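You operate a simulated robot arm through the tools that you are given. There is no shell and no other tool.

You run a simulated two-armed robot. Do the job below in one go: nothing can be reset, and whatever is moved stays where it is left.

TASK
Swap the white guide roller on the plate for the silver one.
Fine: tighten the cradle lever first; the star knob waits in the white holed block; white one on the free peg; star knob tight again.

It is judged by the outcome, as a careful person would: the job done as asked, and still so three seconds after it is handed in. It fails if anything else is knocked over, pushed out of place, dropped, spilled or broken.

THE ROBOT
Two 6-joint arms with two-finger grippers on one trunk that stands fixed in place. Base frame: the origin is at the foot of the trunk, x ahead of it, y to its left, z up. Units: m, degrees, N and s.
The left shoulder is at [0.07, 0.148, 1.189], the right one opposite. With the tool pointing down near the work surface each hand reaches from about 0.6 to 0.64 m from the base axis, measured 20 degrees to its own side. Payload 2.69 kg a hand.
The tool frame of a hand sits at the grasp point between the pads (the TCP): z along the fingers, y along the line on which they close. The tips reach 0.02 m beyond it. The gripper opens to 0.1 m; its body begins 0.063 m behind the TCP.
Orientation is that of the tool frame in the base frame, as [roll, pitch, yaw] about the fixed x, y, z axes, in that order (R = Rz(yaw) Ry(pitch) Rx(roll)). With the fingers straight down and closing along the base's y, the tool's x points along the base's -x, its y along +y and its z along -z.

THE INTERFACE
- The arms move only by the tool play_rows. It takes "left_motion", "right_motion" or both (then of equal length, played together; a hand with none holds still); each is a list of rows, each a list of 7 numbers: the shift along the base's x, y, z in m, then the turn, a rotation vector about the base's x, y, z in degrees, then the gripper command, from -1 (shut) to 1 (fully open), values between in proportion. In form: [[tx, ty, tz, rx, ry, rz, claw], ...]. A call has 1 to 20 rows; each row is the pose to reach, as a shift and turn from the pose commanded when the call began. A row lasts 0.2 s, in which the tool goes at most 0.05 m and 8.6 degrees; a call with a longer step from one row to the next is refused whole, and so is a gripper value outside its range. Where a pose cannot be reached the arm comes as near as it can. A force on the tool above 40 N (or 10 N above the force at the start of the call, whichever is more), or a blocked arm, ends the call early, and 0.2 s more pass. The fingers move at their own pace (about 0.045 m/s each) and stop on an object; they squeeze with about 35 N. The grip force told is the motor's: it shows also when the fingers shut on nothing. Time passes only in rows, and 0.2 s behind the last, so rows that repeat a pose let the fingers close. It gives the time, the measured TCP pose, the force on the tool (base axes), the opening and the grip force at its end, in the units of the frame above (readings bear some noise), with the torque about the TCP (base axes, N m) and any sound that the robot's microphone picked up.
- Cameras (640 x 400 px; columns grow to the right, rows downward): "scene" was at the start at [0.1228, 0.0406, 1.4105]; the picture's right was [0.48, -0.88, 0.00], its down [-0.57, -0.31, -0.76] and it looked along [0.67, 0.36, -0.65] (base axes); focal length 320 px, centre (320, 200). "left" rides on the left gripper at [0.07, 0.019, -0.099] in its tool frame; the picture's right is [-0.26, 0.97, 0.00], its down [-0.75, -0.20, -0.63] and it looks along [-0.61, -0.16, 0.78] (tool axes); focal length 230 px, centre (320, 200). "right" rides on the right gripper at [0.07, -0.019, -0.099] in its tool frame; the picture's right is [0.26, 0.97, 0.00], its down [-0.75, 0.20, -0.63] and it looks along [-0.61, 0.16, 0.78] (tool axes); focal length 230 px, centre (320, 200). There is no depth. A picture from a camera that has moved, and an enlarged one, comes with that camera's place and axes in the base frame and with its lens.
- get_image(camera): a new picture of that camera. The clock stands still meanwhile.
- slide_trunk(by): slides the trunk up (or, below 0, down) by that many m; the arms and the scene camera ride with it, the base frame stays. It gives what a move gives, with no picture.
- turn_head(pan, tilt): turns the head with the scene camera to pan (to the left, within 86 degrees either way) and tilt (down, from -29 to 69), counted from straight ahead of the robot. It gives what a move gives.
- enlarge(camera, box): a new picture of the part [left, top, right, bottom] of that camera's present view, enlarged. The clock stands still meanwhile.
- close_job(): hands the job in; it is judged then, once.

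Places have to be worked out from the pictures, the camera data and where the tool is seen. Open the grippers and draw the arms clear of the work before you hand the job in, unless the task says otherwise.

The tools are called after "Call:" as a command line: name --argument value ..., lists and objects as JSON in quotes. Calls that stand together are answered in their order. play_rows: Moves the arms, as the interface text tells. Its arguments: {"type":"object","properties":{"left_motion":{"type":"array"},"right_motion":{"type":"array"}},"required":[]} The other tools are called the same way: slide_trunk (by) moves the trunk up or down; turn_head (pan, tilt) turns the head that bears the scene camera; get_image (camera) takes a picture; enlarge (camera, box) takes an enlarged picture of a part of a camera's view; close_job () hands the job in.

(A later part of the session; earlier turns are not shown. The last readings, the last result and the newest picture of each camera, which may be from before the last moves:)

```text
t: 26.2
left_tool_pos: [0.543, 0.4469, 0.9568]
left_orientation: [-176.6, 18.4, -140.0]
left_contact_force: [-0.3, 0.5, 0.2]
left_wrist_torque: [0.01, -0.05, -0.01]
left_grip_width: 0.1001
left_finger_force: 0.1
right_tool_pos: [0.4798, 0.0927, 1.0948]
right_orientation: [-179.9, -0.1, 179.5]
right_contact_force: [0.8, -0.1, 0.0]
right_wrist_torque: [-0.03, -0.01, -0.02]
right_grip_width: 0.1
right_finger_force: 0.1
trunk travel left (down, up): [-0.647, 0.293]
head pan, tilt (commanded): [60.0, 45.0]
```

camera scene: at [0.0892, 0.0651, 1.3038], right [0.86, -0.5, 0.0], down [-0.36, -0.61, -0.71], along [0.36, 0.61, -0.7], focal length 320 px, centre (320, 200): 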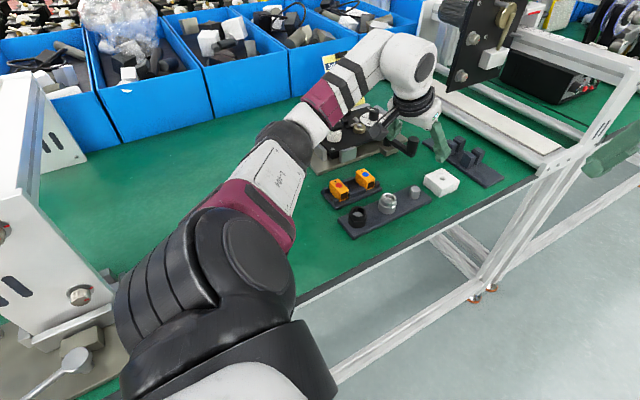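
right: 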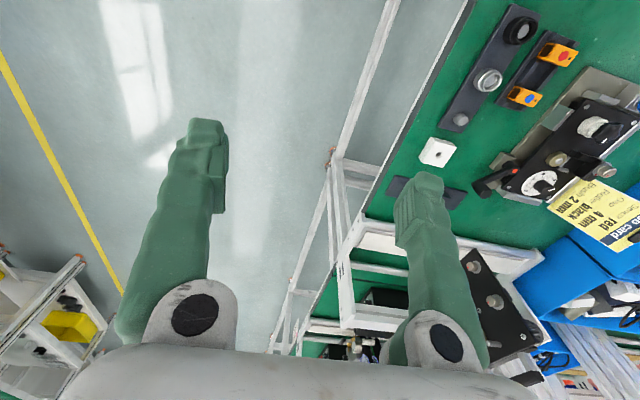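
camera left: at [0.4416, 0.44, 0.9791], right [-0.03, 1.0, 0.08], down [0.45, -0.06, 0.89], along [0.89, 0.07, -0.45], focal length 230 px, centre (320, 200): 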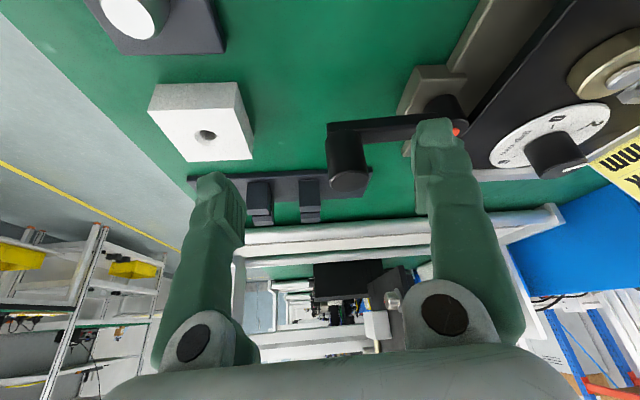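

Being too close is also a limit here, but with an 18° tilt the pose was reached without complaint. The handle is now at about (0.548, 0.465), so I move over it, narrow the fingers and descend.

Call:
play_rows --left_motion '[[0.003, 0.009, 0, 0, 0, 0, 0.1], [0.005, 0.018, 0, 0, 0, 0, 0.1], [0.005, 0.018, 0, 0, 0, 0, 0.1], [0.005, 0.018, 0, 0, 0, 0, 0.1]]'

Call:
get_image --camera "left"

Call:
enlarge --camera "scene" --box '[320, 80, 480, 200]'

```text
t: 27.2
left_tool_pos: [0.5475, 0.4644, 0.9583]
left_orientation: [-176.7, 18.4, -140.0]
left_contact_force: [0.2, 0.1, -0.9]
left_wrist_torque: [0.01, 0.01, -0.04]
left_grip_width: 0.055
left_finger_force: 0.0
right_tool_pos: [0.4789, 0.0938, 1.0962]
right_orientation: [-180.0, -0.1, 179.6]
right_contact_force: [-0.5, -0.2, -0.6]
right_wrist_torque: [0.07, 0.02, 0.0]
right_grip_width: 0.0999
right_finger_force: 0.0
trunk travel left (down, up): [-0.647, 0.293]
head pan, tilt (commanded): [60.0, 45.0]
```

```text
taken
camera left: at [0.459, 0.4218, 1.0283], right [-0.42, 0.91, 0.03], down [0.5, 0.2, 0.84], along [0.76, 0.37, -0.53], focal length 230 px, centre (320, 200)
```

left: 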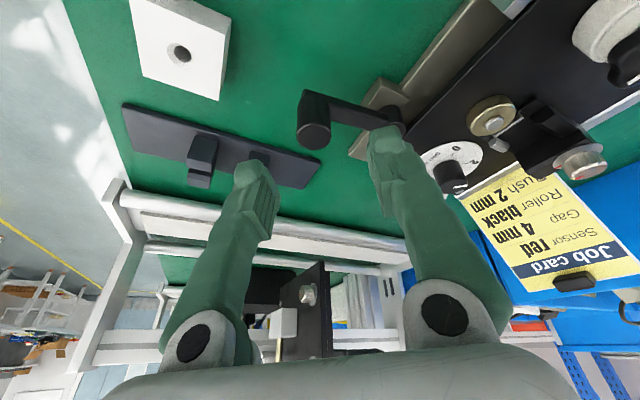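

```text
3.33 times, centred on (400, 140) of scene
camera zoom: at [0.0889, 0.071, 1.3035], right [0.87, -0.5, 0.0], down [-0.35, -0.61, -0.71], along [0.35, 0.61, -0.71], focal length 1068 px, centre (53, 400)
```

zoom: 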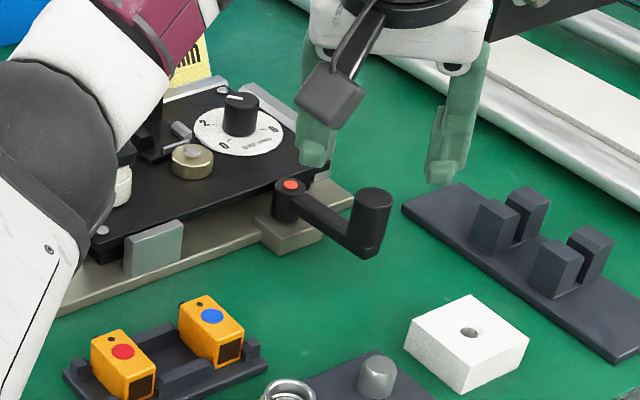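

The trunk is back to its normal place. Both views put the handle at (0.552, 0.464) and the pivot at (0.546, 0.534). I centre, descend and grip.

Call:
play_rows --left_motion '[[0.0045, 0, -0.01, 0, 0, 0, 0.1], [0.0045, 0, -0.02, 0, 0, 0, 0.1], [0.0045, 0, -0.03, 0, 0, 0, 0.1], [0.0045, 0, -0.04, 0, 0, 0, 0.1], [0.0045, 0, -0.045, 0, 0, 0, 0.1], [0.0045, 0, -0.045, 0, 0, 0, -1], [0.0045, 0, -0.045, 0, 0, 0, -1], [0.0045, 0, -0.045, 0, 0, 0, -1], [0.0045, 0, -0.045, 0, 0, 0, -1]]'

Call:
get_image --camera "left"

```text
t: 29.2
left_tool_pos: [0.5506, 0.4647, 0.9127]
left_orientation: [-176.6, 18.4, -140.0]
left_contact_force: [0.9, -3.3, -2.4]
left_wrist_torque: [0.02, -0.06, -0.01]
left_grip_width: 0.0229
left_finger_force: 43.2
right_tool_pos: [0.4799, 0.093, 1.0942]
right_orientation: [179.9, -0.2, 179.5]
right_contact_force: [-0.3, -0.5, -0.7]
right_wrist_torque: [-0.03, 0.01, 0.02]
right_grip_width: 0.1
right_finger_force: 0.0
trunk travel left (down, up): [-0.647, 0.293]
head pan, tilt (commanded): [60.0, 45.0]
```

```text
taken
camera left: at [0.4634, 0.4208, 0.9831], right [-0.42, 0.91, 0.03], down [0.5, 0.2, 0.84], along [0.76, 0.37, -0.54], focal length 230 px, centre (320, 200)
```

left: 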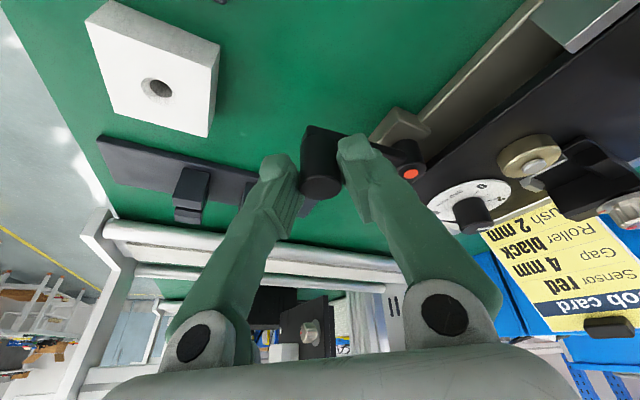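

Gripped. I continue clockwise by about 15° in small steps, keeping the hand's orientation fixed, and watch the force.

Call:
play_rows --left_motion '[[-0.006, 0.0, 0, 0, 0, 0, -1], [-0.0121, 0.0003, 0, 0, 0, 0, -1], [-0.018, 0.0012, 0, 0, 0, 0, -1], [-0.018, 0.0012, 0, 0, 0, 0, -1]]'

```text
t: 30.2
left_tool_pos: [0.5338, 0.4629, 0.9143]
left_orientation: [-176.8, 18.2, -140.1]
left_contact_force: [1.5, -15.1, -6.1]
left_wrist_torque: [-0.24, -0.07, -0.28]
left_grip_width: 0.0224
left_finger_force: 44.7
right_tool_pos: [0.4818, 0.0906, 1.0936]
right_orientation: [180.0, -0.2, 179.6]
right_contact_force: [-0.1, -0.3, -0.7]
right_wrist_torque: [0.0, 0.02, -0.01]
right_grip_width: 0.1001
right_finger_force: 0.0
trunk travel left (down, up): [-0.647, 0.293]
head pan, tilt (commanded): [60.0, 45.0]
```

Tangential resistance is still tiny; the 15 N is mostly radial (my arc is slightly too tight). I ease the arc outward a little and continue.

Call:
play_rows --left_motion '[[-0.002, -0.003, 0, 0, 0, 0, -1], [-0.007, -0.002, 0, 0, 0, 0, -1], [-0.0117, -0.0005, 0, 0, 0, 0, -1], [-0.0175, 0.002, 0, 0, 0, 0, -1], [-0.0175, 0.002, 0, 0, 0, 0, -1]]'

Call:
enlarge --camera "scene" --box '[320, 80, 480, 200]'

```text
t: 31.4
left_tool_pos: [0.5178, 0.4672, 0.9132]
left_orientation: [-176.8, 18.4, -140.0]
left_contact_force: [7.3, -10.8, -4.3]
left_wrist_torque: [0.34, -0.38, -0.64]
left_grip_width: 0.0224
left_finger_force: 45.1
right_tool_pos: [0.4822, 0.0905, 1.0941]
right_orientation: [-180.0, -0.3, 179.6]
right_contact_force: [0.2, -0.1, -0.6]
right_wrist_torque: [-0.01, 0.0, -0.01]
right_grip_width: 0.0999
right_finger_force: 0.0
trunk travel left (down, up): [-0.647, 0.293]
head pan, tilt (commanded): [60.0, 45.0]
```

```text
3.33 times, centred on (400, 140) of scene
camera zoom: at [0.0916, 0.0682, 1.3034], right [0.86, -0.5, 0.0], down [-0.36, -0.61, -0.71], along [0.35, 0.61, -0.71], focal length 1068 px, centre (53, 400)
```

zoom: 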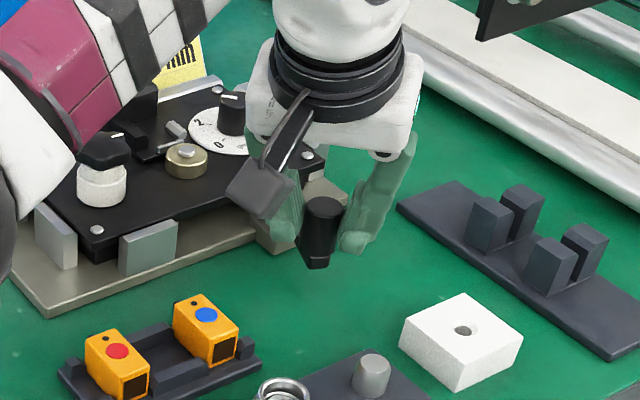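

The resistance now is mostly the handle twisting in my grip (0.64 Nm about z). I release and re-grip in place to shed that twist.

Call:
play_rows --left_motion '[[0, 0, 0, 0, 0, 0, 0.0], [0, 0, 0, 0, 0, 0, 0.0], [0, 0, 0, 0, 0, 0, 0.0], [0, 0, 0, 0, 0, 0, 0.0]]'

Call:
get_image --camera "left"

Call:
enlarge --camera "scene" --box '[320, 80, 480, 200]'

```text
t: 32.4
left_tool_pos: [0.5161, 0.4707, 0.9128]
left_orientation: [-176.7, 18.5, -139.9]
left_contact_force: [-0.1, 0.5, -0.4]
left_wrist_torque: [-0.02, 0.01, -0.01]
left_grip_width: 0.0499
left_finger_force: 0.1
right_tool_pos: [0.4796, 0.0941, 1.0948]
right_orientation: [-179.9, -0.1, 179.8]
right_contact_force: [0.2, -0.4, 0.3]
right_wrist_torque: [0.01, 0.02, -0.01]
right_grip_width: 0.1
right_finger_force: 0.1
trunk travel left (down, up): [-0.647, 0.293]
head pan, tilt (commanded): [60.0, 45.0]
```

```text
taken
camera left: at [0.4272, 0.4258, 0.9832], right [-0.42, 0.91, 0.03], down [0.5, 0.2, 0.84], along [0.76, 0.37, -0.53], focal length 230 px, centre (320, 200)
```

left: 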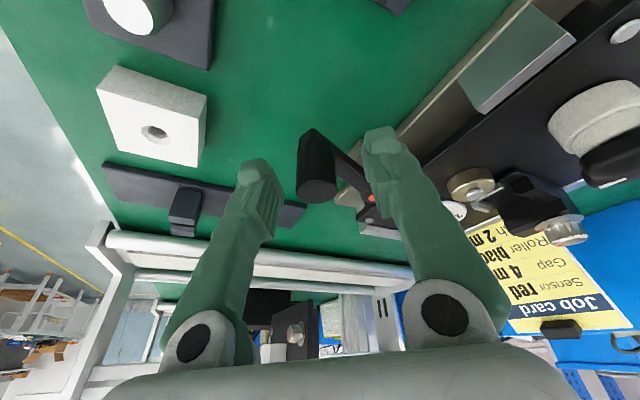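

```text
3.33 times, centred on (400, 140) of scene
camera zoom: at [0.0886, 0.0714, 1.3035], right [0.87, -0.5, 0.0], down [-0.35, -0.61, -0.71], along [0.35, 0.61, -0.71], focal length 1068 px, centre (53, 400)
```

zoom: 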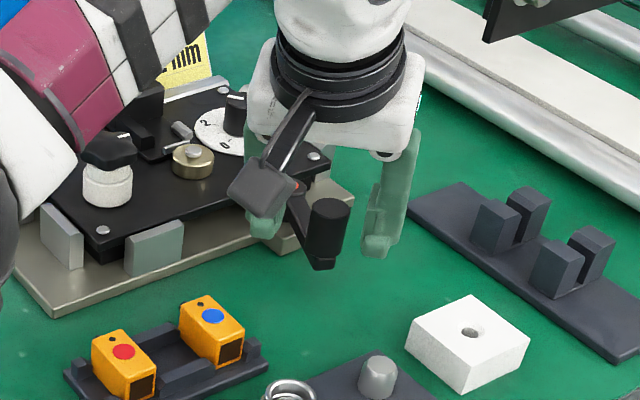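

The lever stays put when released (now at about −113°, 73° turned). I re-grip and continue another 20°.

Call:
play_rows --left_motion '[[0.0015, 0, 0, 0, 0, 0, -1], [0.0015, 0, 0, 0, 0, 0, -1], [0.0015, 0, 0, 0, 0, 0, -1], [-0.004, 0.0015, 0, 0, 0, 0, -1], [-0.0095, 0.0042, 0, 0, 0, 0, -1], [-0.0145, 0.0075, 0, 0, 0, 0, -1], [-0.019, 0.0115, 0, 0, 0, 0, -1], [-0.019, 0.0115, 0, 0, 0, 0, -1]]'

```text
t: 34.2
left_tool_pos: [0.5071, 0.4716, 0.9118]
left_orientation: [-176.7, 18.3, -140.5]
left_contact_force: [29.1, -26.6, -2.4]
left_wrist_torque: [0.26, -0.71, -0.49]
left_grip_width: 0.0227
left_finger_force: 44.5
right_tool_pos: [0.4871, 0.0837, 1.0914]
right_orientation: [179.6, -0.3, 179.5]
right_contact_force: [-0.8, 0.5, 0.1]
right_wrist_torque: [-0.01, 0.01, -0.01]
right_grip_width: 0.0999
right_finger_force: 0.1
trunk travel left (down, up): [-0.647, 0.293]
head pan, tilt (commanded): [60.0, 45.0]
```

Resistance has risen sharply (about 39 N tangential, about 2.7 Nm) with the lever stopped at about −122° – it is coming tight. I give one slight extra push to confirm it holds, then look.

Call:
play_rows --left_motion '[[-0.0015, 0.001, 0, 0, 0, 0, -1], [-0.003, 0.002, 0, 0, 0, 0, -1], [-0.003, 0.002, 0, 0, 0, 0, -1]]'

Call:
enlarge --camera "scene" --box '[320, 80, 480, 200]'

```text
t: 35.0
left_tool_pos: [0.5072, 0.4703, 0.9138]
left_orientation: [-176.8, 18.1, -140.6]
left_contact_force: [26.4, -34.6, -4.9]
left_wrist_torque: [0.32, -1.05, -0.3]
left_grip_width: 0.0228
left_finger_force: 45.2
right_tool_pos: [0.4945, 0.0884, 1.0938]
right_orientation: [179.4, -0.4, 179.7]
right_contact_force: [-0.8, 0.4, 0.7]
right_wrist_torque: [0.02, -0.01, 0.01]
right_grip_width: 0.1
right_finger_force: 0.1
trunk travel left (down, up): [-0.647, 0.293]
head pan, tilt (commanded): [60.0, 45.0]
```

```text
3.33 times, centred on (400, 140) of scene
camera zoom: at [0.1173, 0.0594, 1.3039], right [0.86, -0.52, -0.02], down [-0.38, -0.6, -0.7], along [0.35, 0.61, -0.71], focal length 1068 px, centre (53, 400)
```

zoom: 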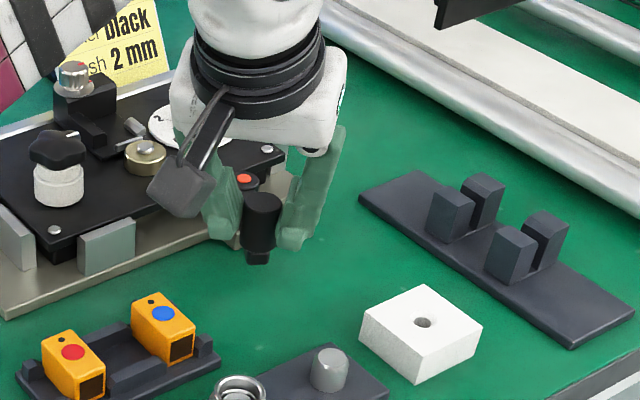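

The lever holds firm against about 43 N, so the cradle is tight. I back the command off to remove the load before releasing, then open and lift.

Call:
play_rows --left_motion '[[0.004, -0.0035, 0, 0, 0, 0, -1], [0.008, -0.007, 0, 0, 0, 0, -1], [0.011, -0.0105, 0, 0, 0, 0, -1], [0.011, -0.0105, 0, 0, 0, 0, -1]]'

```text
t: 36.0
left_tool_pos: [0.5075, 0.4711, 0.9131]
left_orientation: [-176.7, 18.6, -139.9]
left_contact_force: [21.6, -5.7, 2.2]
left_wrist_torque: [-0.26, -0.41, -0.01]
left_grip_width: 0.0224
left_finger_force: 44.7
right_tool_pos: [0.482, 0.0919, 1.0929]
right_orientation: [180.0, -0.1, 179.7]
right_contact_force: [1.0, -0.1, 0.1]
right_wrist_torque: [0.01, 0.03, -0.02]
right_grip_width: 0.0999
right_finger_force: 0.0
trunk travel left (down, up): [-0.647, 0.293]
head pan, tilt (commanded): [60.0, 45.0]
```

Most load is gone; a bit more easing, then I open and lift straight up.

Call:
play_rows --left_motion '[[0.002, 0, 0, 0, 0, 0, -1], [0.004, 0, 0, 0, 0, 0, -1], [0.004, 0, 0, 0, 0, 0, 0.2], [0.004, 0, 0, 0, 0, 0, 0.2], [0.004, 0, 0, 0, 0, 0, 0.2], [0.004, 0, 0, 0, 0, 0, 0.2]]'

Call:
enlarge --camera "scene" --box '[320, 80, 480, 200]'

Call:
get_image --camera "left"

```text
t: 37.4
left_tool_pos: [0.5086, 0.4714, 0.9129]
left_orientation: [-176.7, 18.3, -139.9]
left_contact_force: [0.4, 0.5, 0.2]
left_wrist_torque: [-0.02, -0.05, -0.01]
left_grip_width: 0.06
left_finger_force: 0.1
right_tool_pos: [0.4801, 0.0933, 1.0948]
right_orientation: [-180.0, -0.1, 179.7]
right_contact_force: [0.1, -0.3, 0.7]
right_wrist_torque: [0.04, -0.02, 0.03]
right_grip_width: 0.1002
right_finger_force: 0.1
trunk travel left (down, up): [-0.647, 0.293]
head pan, tilt (commanded): [60.0, 45.0]
```

```text
3.33 times, centred on (400, 140) of scene
camera zoom: at [0.0889, 0.0707, 1.3035], right [0.87, -0.5, 0.0], down [-0.35, -0.61, -0.71], along [0.35, 0.61, -0.71], focal length 1068 px, centre (53, 400)
```

zoom: 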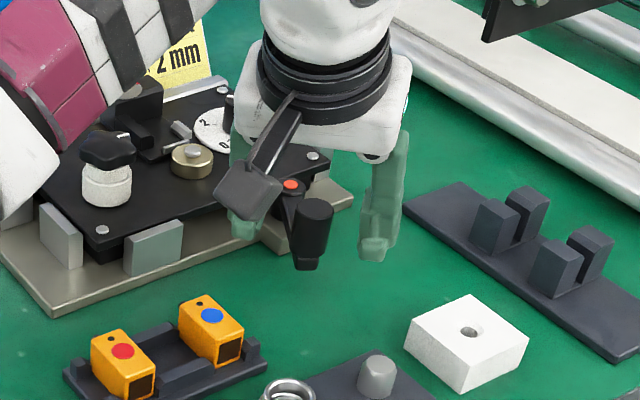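

```text
taken
camera left: at [0.4203, 0.4274, 0.9828], right [-0.42, 0.91, 0.03], down [0.5, 0.2, 0.84], along [0.76, 0.37, -0.54], focal length 230 px, centre (320, 200)
```

left: 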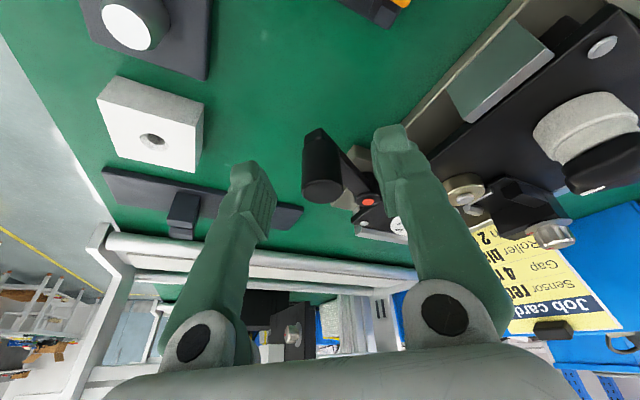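

The lever stays at its new position, about 80° clockwise from the start, and nothing else shifted. Next is the star knob at (0.43, 0.589): I lift, then move over to it with the tilt swung toward it.

Call:
play_rows --left_motion '[[0, 0, 0.025, 0, 0, 0, 0.4], [0, 0, 0.05, 0, 0, 0, 0.4], [0, 0, 0.065, 0, 0, 0, 0.4], [-0.01, 0.015, 0.065, 0, 0, 5, 0.4], [-0.02, 0.03, 0.065, 0, 0, 10, 0.4], [-0.03, 0.05, 0.065, 0, 0, 15, 0.4], [-0.045, 0.07, 0.065, 0, 0, 20, 0.4], [-0.06, 0.09, 0.065, 0, 0, 20, 0.4], [-0.06, 0.09, 0.065, 0, 0, 20, 0.4]]'

Call:
get_image --camera "left"

```text
t: 39.4
left_tool_pos: [0.4479, 0.5613, 0.9779]
left_orientation: [-176.7, 18.3, -119.8]
left_contact_force: [-0.2, 0.0, 0.6]
left_wrist_torque: [-0.01, 0.02, 0.01]
left_grip_width: 0.0702
left_finger_force: 0.1
right_tool_pos: [0.48, 0.0931, 1.0955]
right_orientation: [-179.9, 0.0, 179.7]
right_contact_force: [0.2, 0.2, -1.0]
right_wrist_torque: [0.02, 0.0, 0.01]
right_grip_width: 0.0999
right_finger_force: 0.0
trunk travel left (down, up): [-0.647, 0.293]
head pan, tilt (commanded): [60.0, 45.0]
```

```text
taken
camera left: at [0.3805, 0.4897, 1.0475], right [-0.7, 0.71, 0.03], down [0.4, 0.36, 0.84], along [0.59, 0.61, -0.53], focal length 230 px, centre (320, 200)
```

left: 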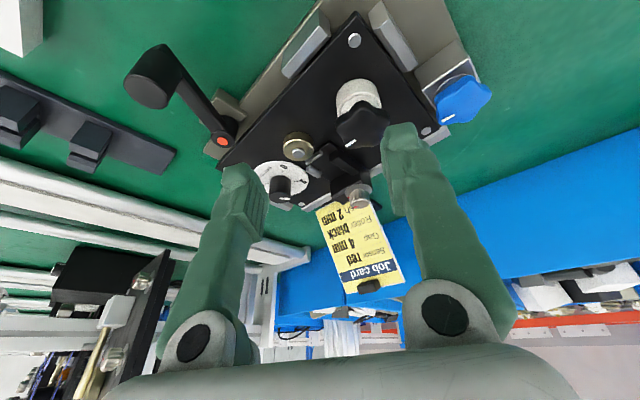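

No reach complaints with the tilt. I move directly above the knob and try reducing the tilt gradually to see how vertical I can get there.

Call:
play_rows --left_motion '[[-0.009, 0.013, 0, 0, 0, 0, 0.4], [-0.018, 0.027, 0, 0, 0, 0, 0.4], [-0.018, 0.027, 0, -2.3, 2.0, 0, 0.4], [-0.018, 0.027, 0, -4.5, 4.0, 0, 0.4], [-0.018, 0.027, 0, -4.5, 4.0, 0, 0.4]]'

Call:
play_rows --left_motion '[[0, 0, 0, -2.3, 2.0, 0, 0.4], [0, 0, 0, -4.5, 4.0, 0, 0.4], [0, 0, 0, -4.5, 4.0, 0, 0.4]]'

```text
t: 40.6
left_tool_pos: [0.4311, 0.5881, 0.9785]
left_orientation: [-177.9, 12.5, -120.3]
left_contact_force: [-0.6, -0.9, 0.5]
left_wrist_torque: [0.02, 0.02, 0.02]
left_grip_width: 0.0701
left_finger_force: 0.0
right_tool_pos: [0.4799, 0.0934, 1.0958]
right_orientation: [-179.9, -0.2, 179.6]
right_contact_force: [-0.2, 0.0, 0.6]
right_wrist_torque: [-0.02, 0.0, 0.01]
right_grip_width: 0.1002
right_finger_force: 0.0
trunk travel left (down, up): [-0.647, 0.293]
head pan, tilt (commanded): [60.0, 45.0]
```

```text
t: 41.4
left_tool_pos: [0.4313, 0.5876, 0.9779]
left_orientation: [-179.1, 6.6, -120.5]
left_contact_force: [1.1, -0.5, -0.2]
left_wrist_torque: [0.03, -0.02, 0.02]
left_grip_width: 0.0698
left_finger_force: 0.0
right_tool_pos: [0.4802, 0.0936, 1.0953]
right_orientation: [-179.9, -0.1, 179.6]
right_contact_force: [-0.5, 0.0, 0.6]
right_wrist_torque: [-0.03, 0.0, 0.02]
right_grip_width: 0.1
right_finger_force: 0.2
trunk travel left (down, up): [-0.647, 0.293]
head pan, tilt (commanded): [60.0, 45.0]
```

Down to 6.6° tilt without any complaint. I remove the rest.

Call:
play_rows --left_motion '[[0, 0, 0, -2.5, 2.2, 0, 0.4], [0, 0, 0, -4.6, 4.6, 0, 0.4], [0, 0, 0, -4.6, 4.6, 0, 0.4]]'

Call:
get_image --camera "left"

Call:
enlarge --camera "scene" --box '[280, 60, 440, 180]'

```text
t: 42.2
left_tool_pos: [0.4305, 0.5882, 0.9768]
left_orientation: [179.4, 0.2, -120.7]
left_contact_force: [1.0, -0.3, -0.1]
left_wrist_torque: [-0.03, -0.01, -0.03]
left_grip_width: 0.0699
left_finger_force: 0.0
right_tool_pos: [0.4801, 0.0915, 1.0957]
right_orientation: [-179.9, -0.1, 179.5]
right_contact_force: [-0.4, -0.5, 0.3]
right_wrist_torque: [0.01, -0.01, -0.02]
right_grip_width: 0.1
right_finger_force: 0.1
trunk travel left (down, up): [-0.647, 0.293]
head pan, tilt (commanded): [60.0, 45.0]
```

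```text
taken
camera left: at [0.3813, 0.5364, 1.0753], right [-0.7, 0.71, 0.01], down [0.56, 0.54, 0.63], along [0.44, 0.45, -0.78], focal length 230 px, centre (320, 200)
```

left: 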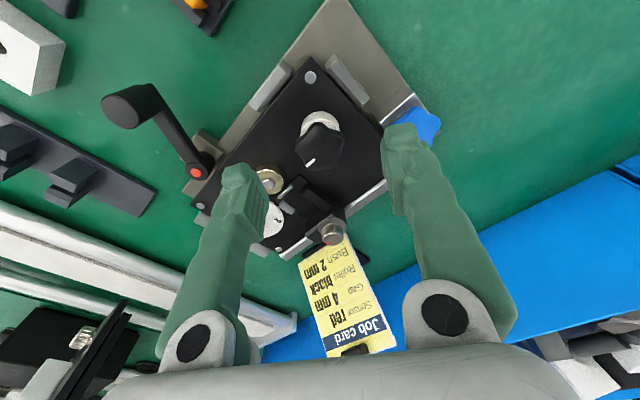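

```text
3.33 times, centred on (360, 120) of scene
camera zoom: at [0.0885, 0.0706, 1.3035], right [0.87, -0.5, 0.0], down [-0.35, -0.61, -0.71], along [0.35, 0.61, -0.71], focal length 1068 px, centre (187, 467)
```

zoom: 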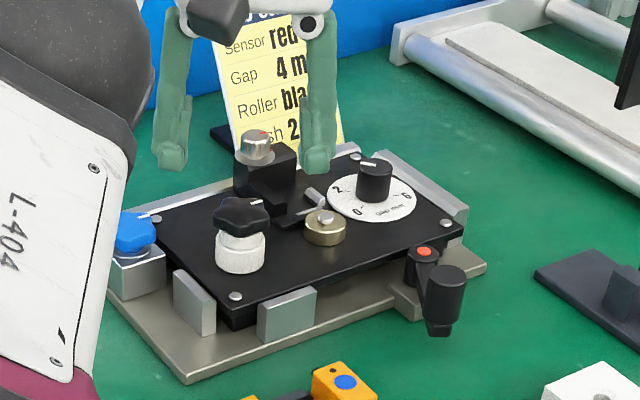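

Now the tool is straight down above the knob with no reach complaint (yaw −121). I enlarge the wrist view to centre precisely on the knob and see its lobes.

Call:
enlarge --camera "left" --box '[260, 90, 380, 200]'

Call:
enlarge --camera "scene" --box '[310, 90, 370, 140]'

```text
3.64 times, centred on (320, 145) of left
camera zoom: at [0.3813, 0.5364, 1.0753], right [-0.7, 0.71, 0.01], down [0.56, 0.54, 0.63], along [0.44, 0.45, -0.78], focal length 837 px, centre (320, 400)
```

zoom: 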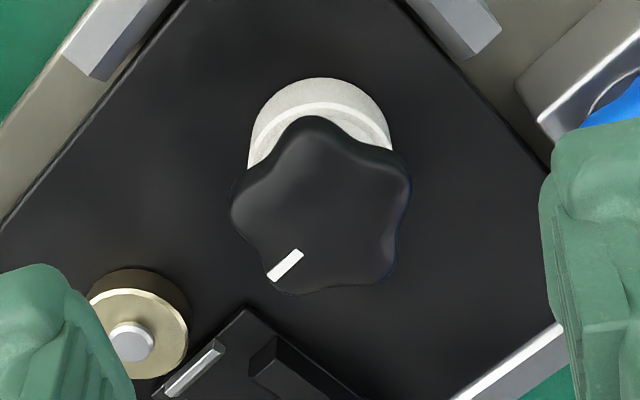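

```text
8.00 times, centred on (340, 115) of scene
camera zoom: at [0.0885, 0.0706, 1.3035], right [0.87, -0.5, 0.0], down [-0.35, -0.61, -0.71], along [0.35, 0.61, -0.71], focal length 2563 px, centre (160, 880)
```

zoom: 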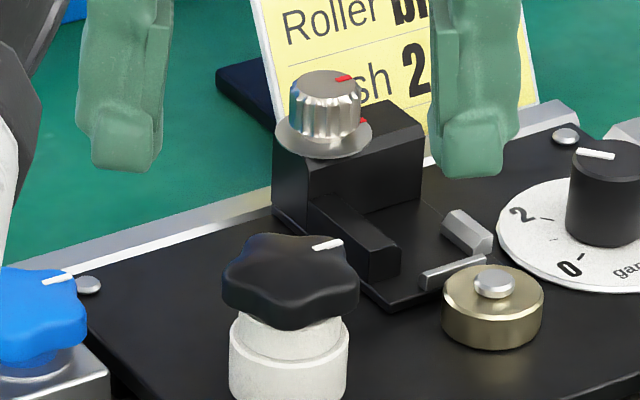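

The knob is a 5-lobed star about 36 mm wide, centred near (0.4315, 0.590), with z about 0.905–0.925. Before gripping, I test in the air how far the wrist can rotate each way here.

Call:
play_rows --left_motion '[[0.001, 0.002, 0, 0, 0, 8, 0.4], [0.001, 0.002, 0, 0, 0, 16, 0.4], [0.001, 0.002, 0, 0, 0, 24, 0.4], [0.001, 0.002, 0, 0, 0, 32, 0.4], [0.001, 0.002, 0, 0, 0, 40, 0.4], [0.001, 0.002, 0, 0, 0, 48, 0.4], [0.001, 0.002, 0, 0, 0, 56, 0.4], [0.001, 0.002, 0, 0, 0, 64, 0.4], [0.001, 0.002, 0, 0, 0, 72, 0.4], [0.001, 0.002, 0, 0, 0, 80, 0.4], [0.001, 0.002, 0, 0, 0, 80, 0.4]]'

```text
t: 44.6
left_tool_pos: [0.4317, 0.5899, 0.979]
left_orientation: [179.2, 0.4, -40.5]
left_contact_force: [-0.9, -0.2, 0.6]
left_wrist_torque: [0.0, 0.01, -0.01]
left_grip_width: 0.0702
left_finger_force: 0.0
right_tool_pos: [0.4804, 0.0923, 1.0943]
right_orientation: [-179.9, -0.1, 179.5]
right_contact_force: [-0.2, 0.5, -0.8]
right_wrist_torque: [-0.01, 0.01, 0.01]
right_grip_width: 0.1002
right_finger_force: 0.0
trunk travel left (down, up): [-0.647, 0.293]
head pan, tilt (commanded): [60.0, 45.0]
```

+80° works perfectly with the position held. I probe further.

Call:
play_rows --left_motion '[[0, 0, 0, 0, 0, 8, 0.4], [0, 0, 0, 0, 0, 16, 0.4], [0, 0, 0, 0, 0, 24, 0.4], [0, 0, 0, 0, 0, 32, 0.4], [0, 0, 0, 0, 0, 40, 0.4], [0, 0, 0, 0, 0, 48, 0.4], [0, 0, 0, 0, 0, 56, 0.4], [0, 0, 0, 0, 0, 64, 0.4], [0, 0, 0, 0, 0, 72, 0.4], [0, 0, 0, 0, 0, 80, 0.4], [0, 0, 0, 0, 0, 88, 0.4], [0, 0, 0, 0, 0, 96, 0.4], [0, 0, 0, 0, 0, 104, 0.4], [0, 0, 0, 0, 0, 112, 0.4], [0, 0, 0, 0, 0, 120, 0.4]]'

```text
t: 47.8
left_tool_pos: [0.4323, 0.5895, 0.9782]
left_orientation: [179.3, 0.4, 79.5]
left_contact_force: [0.1, -0.2, -0.1]
left_wrist_torque: [0.01, -0.01, -0.03]
left_grip_width: 0.0699
left_finger_force: 0.1
right_tool_pos: [0.4794, 0.0936, 1.0958]
right_orientation: [-180.0, -0.1, 179.6]
right_contact_force: [0.3, -1.1, -0.1]
right_wrist_torque: [0.01, -0.01, -0.01]
right_grip_width: 0.0998
right_finger_force: 0.1
trunk travel left (down, up): [-0.647, 0.293]
head pan, tilt (commanded): [60.0, 45.0]
```

The wrist can rotate at least 200° counter-clockwise from −121°. I go back the other way and probe the lower limit for the start of the unscrewing stroke.

Call:
play_rows --left_motion '[[0, 0, 0, 0, 0, -8.5, 0.4], [0, 0, 0, 0, 0, -17, 0.4], [0, 0, 0, 0, 0, -25.5, 0.4], [0, 0, 0, 0, 0, -34, 0.4], [0, 0, 0, 0, 0, -42.5, 0.4], [0, 0, 0, 0, 0, -51, 0.4], [0, 0, 0, 0, 0, -59.5, 0.4], [0, 0, 0, 0, 0, -68, 0.4], [0, 0, 0, 0, 0, -76.5, 0.4], [0, 0, 0, 0, 0, -85, 0.4], [0, 0, 0, 0, 0, -93.5, 0.4], [0, 0, 0, 0, 0, -102, 0.4], [0, 0, 0, 0, 0, -110.5, 0.4], [0, 0, 0, 0, 0, -119, 0.4], [0, 0, 0, 0, 0, -127.5, 0.4], [0, 0, 0, 0, 0, -136, 0.4], [0, 0, 0, 0, 0, -144.5, 0.4], [0, 0, 0, 0, 0, -153, 0.4], [0, 0, 0, 0, 0, -161.5, 0.4], [0, 0, 0, 0, 0, -170, 0.4]]'

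Call:
play_rows --left_motion '[[0, 0, 0, 0, 0, -8, 0.4], [0, 0, 0, 0, 0, -16, 0.4], [0, 0, 0, 0, 0, -24, 0.4], [0, 0, 0, 0, 0, -32, 0.4], [0, 0, 0, 0, 0, -40, 0.4], [0, 0, 0, 0, 0, -48, 0.4], [0, 0, 0, 0, 0, -54, 0.4]]'

```text
t: 52.0
left_tool_pos: [0.4319, 0.5892, 0.9776]
left_orientation: [179.3, 0.3, -90.8]
left_contact_force: [-0.3, -0.3, -0.3]
left_wrist_torque: [-0.01, 0.01, 0.02]
left_grip_width: 0.0702
left_finger_force: 0.0
right_tool_pos: [0.4795, 0.0934, 1.0958]
right_orientation: [-179.9, -0.1, 179.6]
right_contact_force: [0.4, -0.4, -1.1]
right_wrist_torque: [0.03, 0.02, 0.0]
right_grip_width: 0.1001
right_finger_force: 0.1
trunk travel left (down, up): [-0.647, 0.293]
head pan, tilt (commanded): [60.0, 45.0]
```

```text
t: 53.6
left_tool_pos: [0.4082, 0.5506, 0.9658]
left_orientation: [179.6, 0.6, -144.6]
left_contact_force: [-0.4, -0.4, 0.0]
left_wrist_torque: [0.02, -0.04, -0.03]
left_grip_width: 0.0702
left_finger_force: 0.0
left hand out of reach, approached as far as the arm can: row 5, 6, 7
right_tool_pos: [0.4794, 0.0928, 1.0953]
right_orientation: [-179.9, -0.1, 179.7]
right_contact_force: [0.0, 0.0, -0.4]
right_wrist_torque: [-0.02, -0.01, 0.01]
right_grip_width: 0.0999
right_finger_force: 0.0
trunk travel left (down, up): [-0.647, 0.293]
head pan, tilt (commanded): [60.0, 45.0]
```

The wrist's roll joint limits at about −125° on that side; that explains all earlier "reach" problems, and counter-clockwise yaws are free. The thumb-screw top near (0.471, 0.637, 0.947) is only 6 cm from the knob, so I'll keep the fingers away from that direction: stroke yaw from about −15° to +110°. I return above the knob at yaw −15°.

Call:
play_rows --left_motion '[[0.005, 0.01, 0.01, 0, 0, 8.5, 0.4], [0.012, 0.02, 0.02, 0, 0, 17, 0.4], [0.024, 0.039, 0.025, 0, 0, 25.5, 0.4], [0.024, 0.039, 0.025, 0, 0, 34, 0.4], [0.024, 0.039, 0.025, 0, 0, 42.5, 0.4], [0.024, 0.039, 0.025, 0, 0, 51, 0.4], [0.024, 0.039, 0.025, 0, 0, 59.5, 0.4], [0.024, 0.039, 0.025, 0, 0, 68, 0.4], [0.024, 0.039, 0.025, 0, 0, 76.5, 0.4], [0.024, 0.039, 0.025, 0, 0, 85, 0.4], [0.024, 0.039, 0.025, 0, 0, 93.5, 0.4], [0.024, 0.039, 0.025, 0, 0, 102, 0.4], [0.024, 0.039, 0.025, 0, 0, 110.5, 0.4], [0.024, 0.039, 0.025, 0, 0, 119, 0.4], [0.024, 0.039, 0.025, 0, 0, 127.5, 0.4], [0.024, 0.039, 0.025, 0, 0, 127.5, 0.4]]'

Call:
get_image --camera "left"

Call:
enlarge --camera "scene" --box '[290, 60, 410, 160]'

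```text
t: 57.0
left_tool_pos: [0.4316, 0.5892, 0.9884]
left_orientation: [179.2, 0.3, -17.0]
left_contact_force: [0.3, 0.0, -0.1]
left_wrist_torque: [0.0, -0.02, -0.01]
left_grip_width: 0.0699
left_finger_force: 0.1
left hand out of reach, approached as far as the arm can: row 1, 2
right_tool_pos: [0.4803, 0.0933, 1.0956]
right_orientation: [-179.9, -0.2, 179.6]
right_contact_force: [0.0, -0.4, 1.0]
right_wrist_torque: [-0.01, -0.03, -0.01]
right_grip_width: 0.1002
right_finger_force: 0.0
trunk travel left (down, up): [-0.647, 0.293]
head pan, tilt (commanded): [60.0, 45.0]
```

```text
taken
camera left: at [0.4951, 0.5524, 1.0867], right [-0.53, -0.85, 0.01], down [-0.65, 0.42, 0.63], along [-0.54, 0.32, -0.78], focal length 230 px, centre (320, 200)
```

left: 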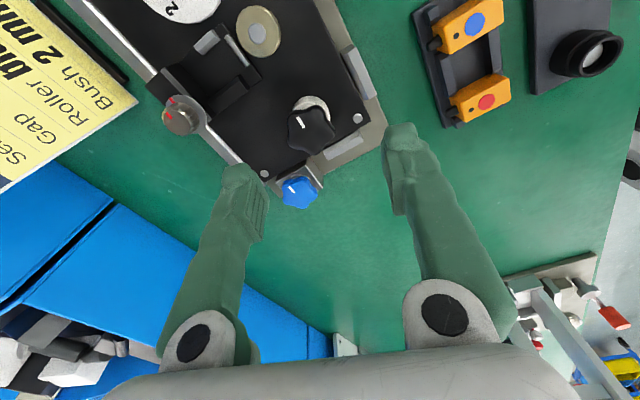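

```text
4.00 times, centred on (350, 110) of scene
camera zoom: at [0.0888, 0.0705, 1.3035], right [0.87, -0.5, 0.0], down [-0.35, -0.61, -0.71], along [0.35, 0.61, -0.71], focal length 1281 px, centre (200, 560)
```

zoom: 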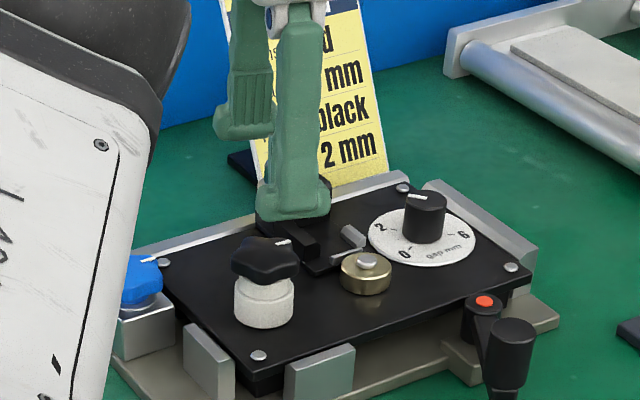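

I enlarge the wrist view again at this yaw to refine the knob centre from a different side.

Call:
enlarge --camera "left" --box '[260, 80, 360, 180]'

Call:
enlarge --camera "scene" --box '[310, 90, 370, 140]'

```text
4.00 times, centred on (310, 130) of left
camera zoom: at [0.4951, 0.5524, 1.0867], right [-0.53, -0.85, 0.01], down [-0.65, 0.42, 0.63], along [-0.54, 0.32, -0.78], focal length 920 px, centre (360, 480)
```

zoom: 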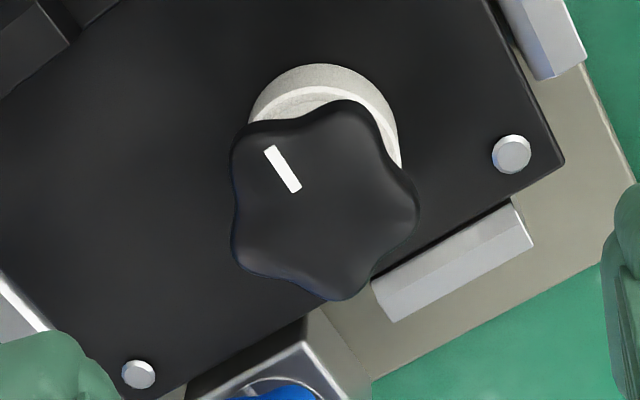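

```text
8.00 times, centred on (340, 115) of scene
camera zoom: at [0.0888, 0.0705, 1.3035], right [0.87, -0.5, 0.0], down [-0.35, -0.61, -0.71], along [0.35, 0.61, -0.71], focal length 2563 px, centre (160, 880)
```

zoom: 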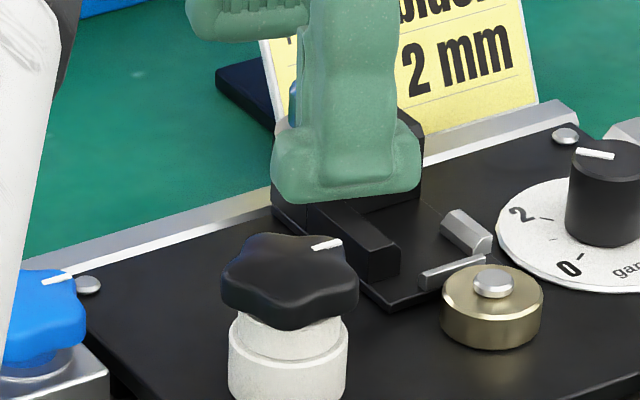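

Combining the wrist rays from two sides and the scene view, the knob axis is near (0.436, 0.593) with mid-height about 0.914. I test that yaw can go to about +103° (fingers clear of the thumb screw for yaw 0–103°), correcting the small residual tilt too.

Call:
play_rows --left_motion '[[0.002, 0.002, 0, 0.68, -0.52, 0, 0.4], [0.0045, 0.004, 0, 0.68, -0.52, 8, 0.4], [0.0045, 0.004, 0, 0.68, -0.52, 16, 0.4], [0.0045, 0.004, 0, 0.6, -0.5, 24, 0.4], [0.0045, 0.004, 0, 0.6, -0.5, 32, 0.4], [0.0045, 0.004, 0, 0.6, -0.5, 40, 0.4], [0.0045, 0.004, 0, 0.6, -0.5, 48, 0.4], [0.0045, 0.004, 0, 0.6, -0.5, 56, 0.4], [0.0045, 0.004, 0, 0.6, -0.5, 64, 0.4], [0.0045, 0.004, 0, 0.6, -0.5, 72, 0.4], [0.0045, 0.004, 0, 0.6, -0.5, 80, 0.4], [0.0045, 0.004, 0, 0.6, -0.5, 88, 0.4], [0.0045, 0.004, 0, 0.6, -0.5, 96, 0.4], [0.0045, 0.004, 0, 0.6, -0.5, 104, 0.4], [0.0045, 0.004, 0, 0.6, -0.5, 112, 0.4], [0.0045, 0.004, 0, 0.6, -0.5, 120, 0.4], [0.0045, 0.004, 0, 0.6, -0.5, 120, 0.4]]'

Call:
enlarge --camera "left" --box '[260, 80, 360, 180]'

Call:
get_image --camera "left"

```text
t: 60.6
left_tool_pos: [0.4361, 0.5931, 0.9896]
left_orientation: [179.3, -0.3, 102.9]
left_contact_force: [0.2, -1.0, 0.0]
left_wrist_torque: [0.0, 0.01, 0.01]
left_grip_width: 0.0704
left_finger_force: 0.0
right_tool_pos: [0.4795, 0.0923, 1.0951]
right_orientation: [-179.9, 0.0, 179.6]
right_contact_force: [-0.7, 0.5, -0.8]
right_wrist_torque: [-0.01, 0.03, 0.01]
right_grip_width: 0.1001
right_finger_force: 0.0
trunk travel left (down, up): [-0.647, 0.293]
head pan, tilt (commanded): [60.0, 45.0]
```

```text
4.00 times, centred on (310, 130) of left
camera zoom: at [0.4384, 0.665, 1.088], right [1.0, -0.03, 0.01], down [-0.03, -0.78, 0.62], along [-0.01, -0.62, -0.78], focal length 920 px, centre (360, 480)
```

zoom: 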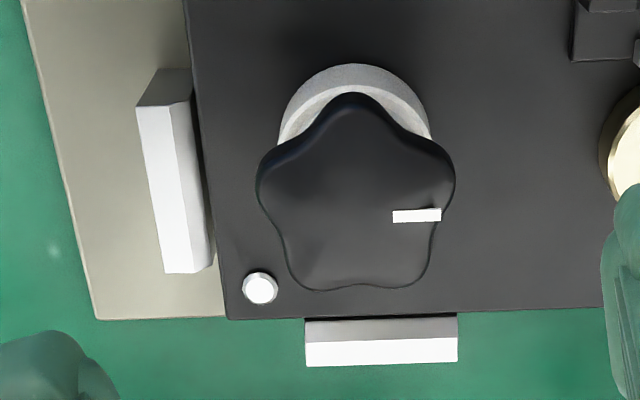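

```text
taken
camera left: at [0.4384, 0.665, 1.088], right [1.0, -0.03, 0.01], down [-0.03, -0.78, 0.62], along [-0.01, -0.62, -0.78], focal length 230 px, centre (320, 200)
```

left: 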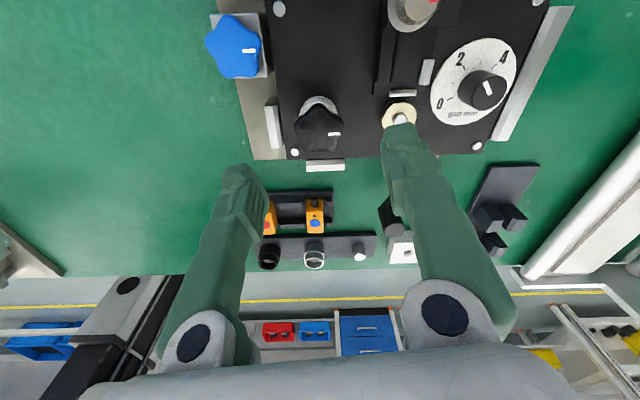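

All views agree on the knob axis near (0.4365, 0.5945), plate top about 0.8745, and knob from about 0.903 to 0.924. I rotate back to yaw about 4°, narrow the fingers to 56 mm and re-check before descending.

Call:
play_rows --left_motion '[[0, 0, 0, 0, 0, -8.5, 0.12], [0, 0, 0, 0, 0, -17, 0.12], [0, 0, 0, 0, 0, -25.5, 0.12], [0, 0, 0, 0, 0, -34, 0.12], [0, 0, 0, 0, 0, -42.5, 0.12], [0, 0, 0, 0, 0, -51, 0.12], [0, 0, 0, 0, 0, -59.5, 0.12], [0, 0, 0, 0, 0, -68, 0.12], [0, 0, 0, 0, 0, -76.5, 0.12], [0, 0, 0, 0, 0, -85, 0.12], [0, 0, 0, 0, 0, -93.5, 0.12], [0.0004, 0.0014, 0, 0, 0, -99, 0.12], [0.0004, 0.0014, 0, 0, 0, -99, 0.12]]'

Call:
get_image --camera "left"

```text
t: 63.4
left_tool_pos: [0.4359, 0.5912, 0.9893]
left_orientation: [179.4, -0.3, 3.7]
left_contact_force: [-0.8, 0.7, -0.5]
left_wrist_torque: [-0.02, 0.0, -0.03]
left_grip_width: 0.0562
left_finger_force: 0.0
right_tool_pos: [0.4792, 0.0937, 1.0949]
right_orientation: [-179.9, -0.1, 179.5]
right_contact_force: [0.0, 0.6, -0.3]
right_wrist_torque: [0.0, 0.0, 0.02]
right_grip_width: 0.0999
right_finger_force: 0.0
trunk travel left (down, up): [-0.647, 0.293]
head pan, tilt (commanded): [60.0, 45.0]
```

```text
taken
camera left: at [0.5074, 0.5796, 1.0868], right [-0.19, -0.98, 0.01], down [-0.77, 0.16, 0.62], along [-0.61, 0.11, -0.78], focal length 230 px, centre (320, 200)
```

left: 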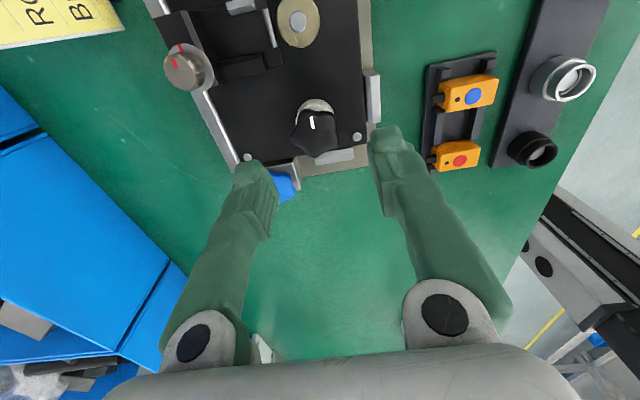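

The knob projects almost exactly below the TCP (about 3 mm toward +y). I shift 3 mm and descend around the knob, then look before closing.

Call:
play_rows --left_motion '[[0, 0.003, 0, 0, 0, 0, 0.12], [0, 0.003, -0.02, 0, 0, 0, 0.12], [0, 0.003, -0.04, 0, 0, 0, 0.12], [0, 0.003, -0.055, 0, 0, 0, 0.12], [0, 0.003, -0.065, 0, 0, 0, 0.12], [0, 0.003, -0.074, 0, 0, 0, 0.12], [0, 0.003, -0.074, 0, 0, 0, 0.12]]'

Call:
get_image --camera "left"

Call:
enlarge --camera "scene" --box '[290, 70, 390, 150]'

```text
t: 65.0
left_tool_pos: [0.4365, 0.5984, 0.9162]
left_orientation: [179.4, -0.3, 3.9]
left_contact_force: [0.1, 0.0, -0.1]
left_wrist_torque: [-0.02, 0.0, -0.01]
left_grip_width: 0.0561
left_finger_force: 0.1
left hand out of reach, approached as far as the arm can: row 1, 6
right_tool_pos: [0.4796, 0.0936, 1.0952]
right_orientation: [-179.9, -0.1, 179.7]
right_contact_force: [-0.4, 0.3, 0.5]
right_wrist_torque: [0.03, -0.02, -0.01]
right_grip_width: 0.1
right_finger_force: 0.1
trunk travel left (down, up): [-0.647, 0.293]
head pan, tilt (commanded): [60.0, 45.0]
```

```text
taken
camera left: at [0.5077, 0.5853, 1.0141], right [-0.19, -0.98, 0.01], down [-0.77, 0.16, 0.62], along [-0.61, 0.11, -0.78], focal length 230 px, centre (320, 200)
```

left: 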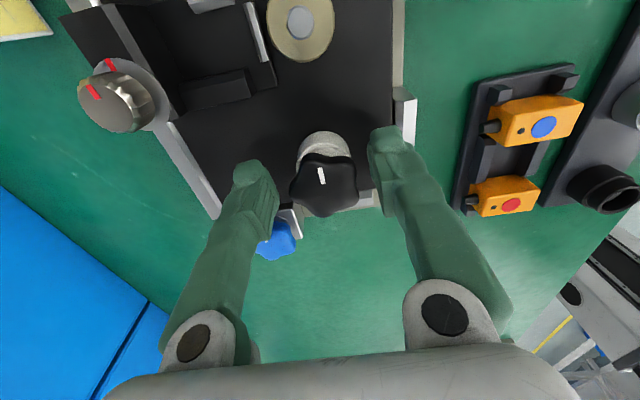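

```text
5.00 times, centred on (340, 110) of scene
camera zoom: at [0.0884, 0.0715, 1.3035], right [0.87, -0.5, 0.0], down [-0.35, -0.61, -0.71], along [0.35, 0.61, -0.71], focal length 1602 px, centre (220, 650)
```

zoom: 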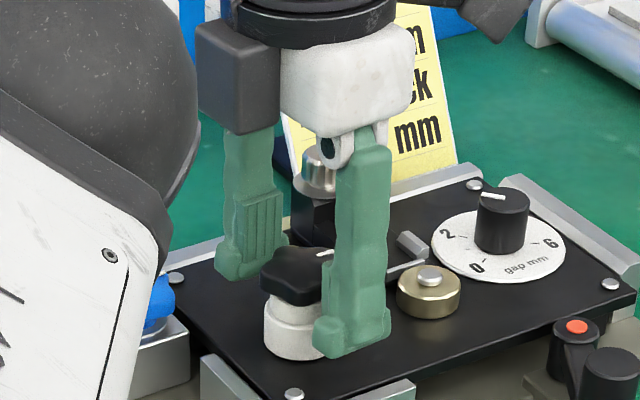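

The knob is centred between the pads. I close on it.

Call:
play_rows --left_motion '[[0, 0, 0, 0, 0, 0, -1], [0, 0, 0, 0, 0, 0, -1], [0, 0, 0, 0, 0, 0, -1], [0, 0, 0, 0, 0, 0, -1]]'

Call:
get_image --camera "left"

```text
t: 66.0
left_tool_pos: [0.4365, 0.5947, 0.9167]
left_orientation: [179.3, -0.2, 3.7]
left_contact_force: [-3.0, -9.9, -5.3]
left_wrist_torque: [-0.2, 0.04, 0.0]
left_grip_width: 0.0305
left_finger_force: 34.9
right_tool_pos: [0.4796, 0.0902, 1.0955]
right_orientation: [180.0, -0.1, 179.6]
right_contact_force: [-0.3, -0.7, -0.2]
right_wrist_torque: [0.02, -0.02, 0.02]
right_grip_width: 0.0999
right_finger_force: 0.1
trunk travel left (down, up): [-0.647, 0.293]
head pan, tilt (commanded): [60.0, 45.0]
```

```text
taken
camera left: at [0.5084, 0.5826, 1.0147], right [-0.19, -0.98, 0.01], down [-0.77, 0.16, 0.62], along [-0.61, 0.11, -0.78], focal length 230 px, centre (320, 200)
```

left: 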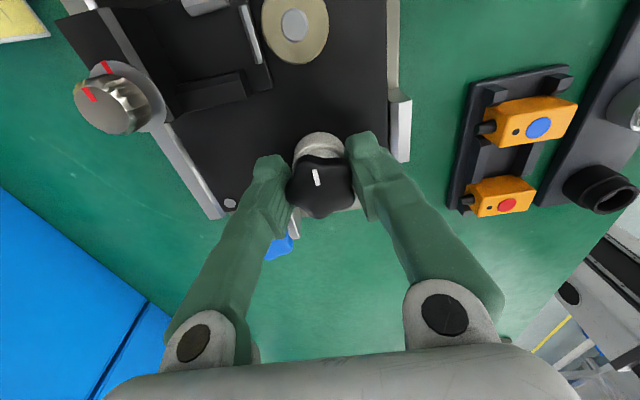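

Grip width is 30.5 mm, which could be the roller's body rather than the knob. I reopen slightly, raise 9 mm so that the tips are only at knob height, recentre in y, and grip again.

Call:
play_rows --left_motion '[[0, 0, 0, 0, 0, 0, 0.0], [0, 0, 0, 0, 0, 0, 0.0], [0, -0.002, 0.004, 0, 0, 0, 0.0], [0, -0.003, 0.009, 0, 0, 0, 0.0], [0, -0.003, 0.009, 0, 0, 0, 0.0], [0, -0.003, 0.009, 0, 0, 0, -1], [0, -0.003, 0.009, 0, 0, 0, -1], [0, -0.003, 0.009, 0, 0, 0, -1], [0, -0.003, 0.009, 0, 0, 0, -1]]'

Call:
enlarge --camera "scene" --box '[290, 70, 390, 150]'

```text
t: 68.0
left_tool_pos: [0.4369, 0.5949, 0.9246]
left_orientation: [179.3, -0.3, 3.9]
left_contact_force: [0.0, 0.8, 0.2]
left_wrist_torque: [0.05, 0.04, -0.01]
left_grip_width: 0.0344
left_finger_force: 34.8
right_tool_pos: [0.4799, 0.0936, 1.0947]
right_orientation: [-180.0, -0.1, 179.8]
right_contact_force: [0.1, 0.4, -0.4]
right_wrist_torque: [0.01, 0.01, -0.03]
right_grip_width: 0.0999
right_finger_force: 0.0
trunk travel left (down, up): [-0.647, 0.293]
head pan, tilt (commanded): [60.0, 45.0]
```

```text
5.00 times, centred on (340, 110) of scene
camera zoom: at [0.0888, 0.0708, 1.3035], right [0.87, -0.5, 0.0], down [-0.35, -0.61, -0.71], along [0.35, 0.61, -0.71], focal length 1602 px, centre (220, 650)
```

zoom: 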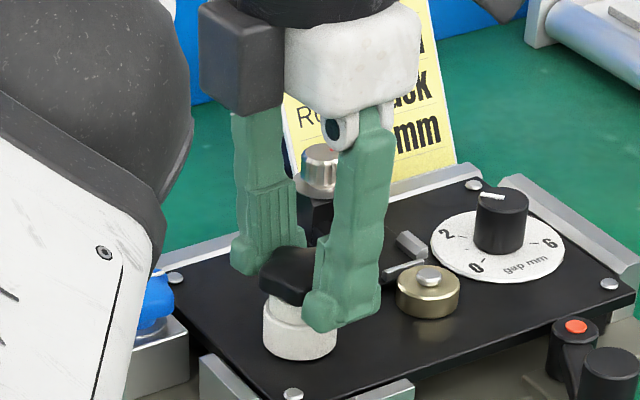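

Now the grip is on the knob itself (34.4 mm) with zero side force. I start unscrewing counter-clockwise with a short 24° turn and read the torque.

Call:
play_rows --left_motion '[[0, 0, 0, 0, 0, 6, -1], [0, 0, 0, 0, 0, 12, -1], [0, 0, 0, 0, 0, 18, -1], [0, 0, 0, 0, 0, 24, -1], [0, 0, 0, 0, 0, 24, -1]]'

Call:
enlarge --camera "left" --box '[260, 110, 380, 230]'

```text
t: 69.2
left_tool_pos: [0.4361, 0.5959, 0.9241]
left_orientation: [179.3, -0.6, 28.1]
left_contact_force: [4.8, 8.0, 9.6]
left_wrist_torque: [0.11, -0.03, 0.0]
left_grip_width: 0.0343
left_finger_force: 34.7
right_tool_pos: [0.4799, 0.0932, 1.0959]
right_orientation: [-180.0, 0.0, 179.8]
right_contact_force: [-0.2, 0.7, 1.0]
right_wrist_torque: [0.03, 0.0, 0.05]
right_grip_width: 0.0998
right_finger_force: 0.2
trunk travel left (down, up): [-0.647, 0.293]
head pan, tilt (commanded): [60.0, 45.0]
```

```text
3.33 times, centred on (320, 170) of left
camera zoom: at [0.5068, 0.6124, 1.0234], right [0.23, -0.97, 0.01], down [-0.76, -0.17, 0.62], along [-0.6, -0.15, -0.78], focal length 767 px, centre (320, 300)
```

zoom: 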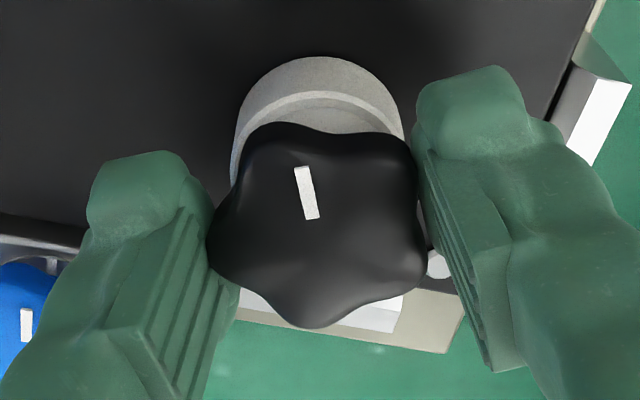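

The knob turned with the hand (index mark stays aligned) with little torque, and it pushes the tool up slightly as it unscrews. I continue the stroke with a small rise.

Call:
play_rows --left_motion '[[0, -0.001, 0.0007, 0, 0, 8, -1], [0, -0.001, 0.0009, 0, 0, 16, -1], [0, -0.001, 0.0011, 0, 0, 24, -1], [0, -0.001, 0.0013, 0, 0, 32, -1], [0, -0.001, 0.0015, 0, 0, 40, -1], [0, -0.001, 0.0017, 0, 0, 48, -1], [0, -0.001, 0.0019, 0, 0, 56, -1], [0, -0.001, 0.0021, 0, 0, 64, -1], [0, -0.001, 0.0023, 0, 0, 72, -1], [0, -0.001, 0.0023, 0, 0, 72, -1]]'

```text
t: 71.4
left_tool_pos: [0.4363, 0.5951, 0.9265]
left_orientation: [179.4, -0.3, 100.1]
left_contact_force: [4.1, 15.5, 11.8]
left_wrist_torque: [0.55, -0.1, -0.03]
left_grip_width: 0.0346
left_finger_force: 35.3
right_tool_pos: [0.4794, 0.0958, 1.0953]
right_orientation: [-179.8, -0.1, 179.7]
right_contact_force: [-0.1, -1.0, -0.8]
right_wrist_torque: [-0.03, 0.0, 0.01]
right_grip_width: 0.1002
right_finger_force: 0.0
trunk travel left (down, up): [-0.647, 0.293]
head pan, tilt (commanded): [60.0, 45.0]
```

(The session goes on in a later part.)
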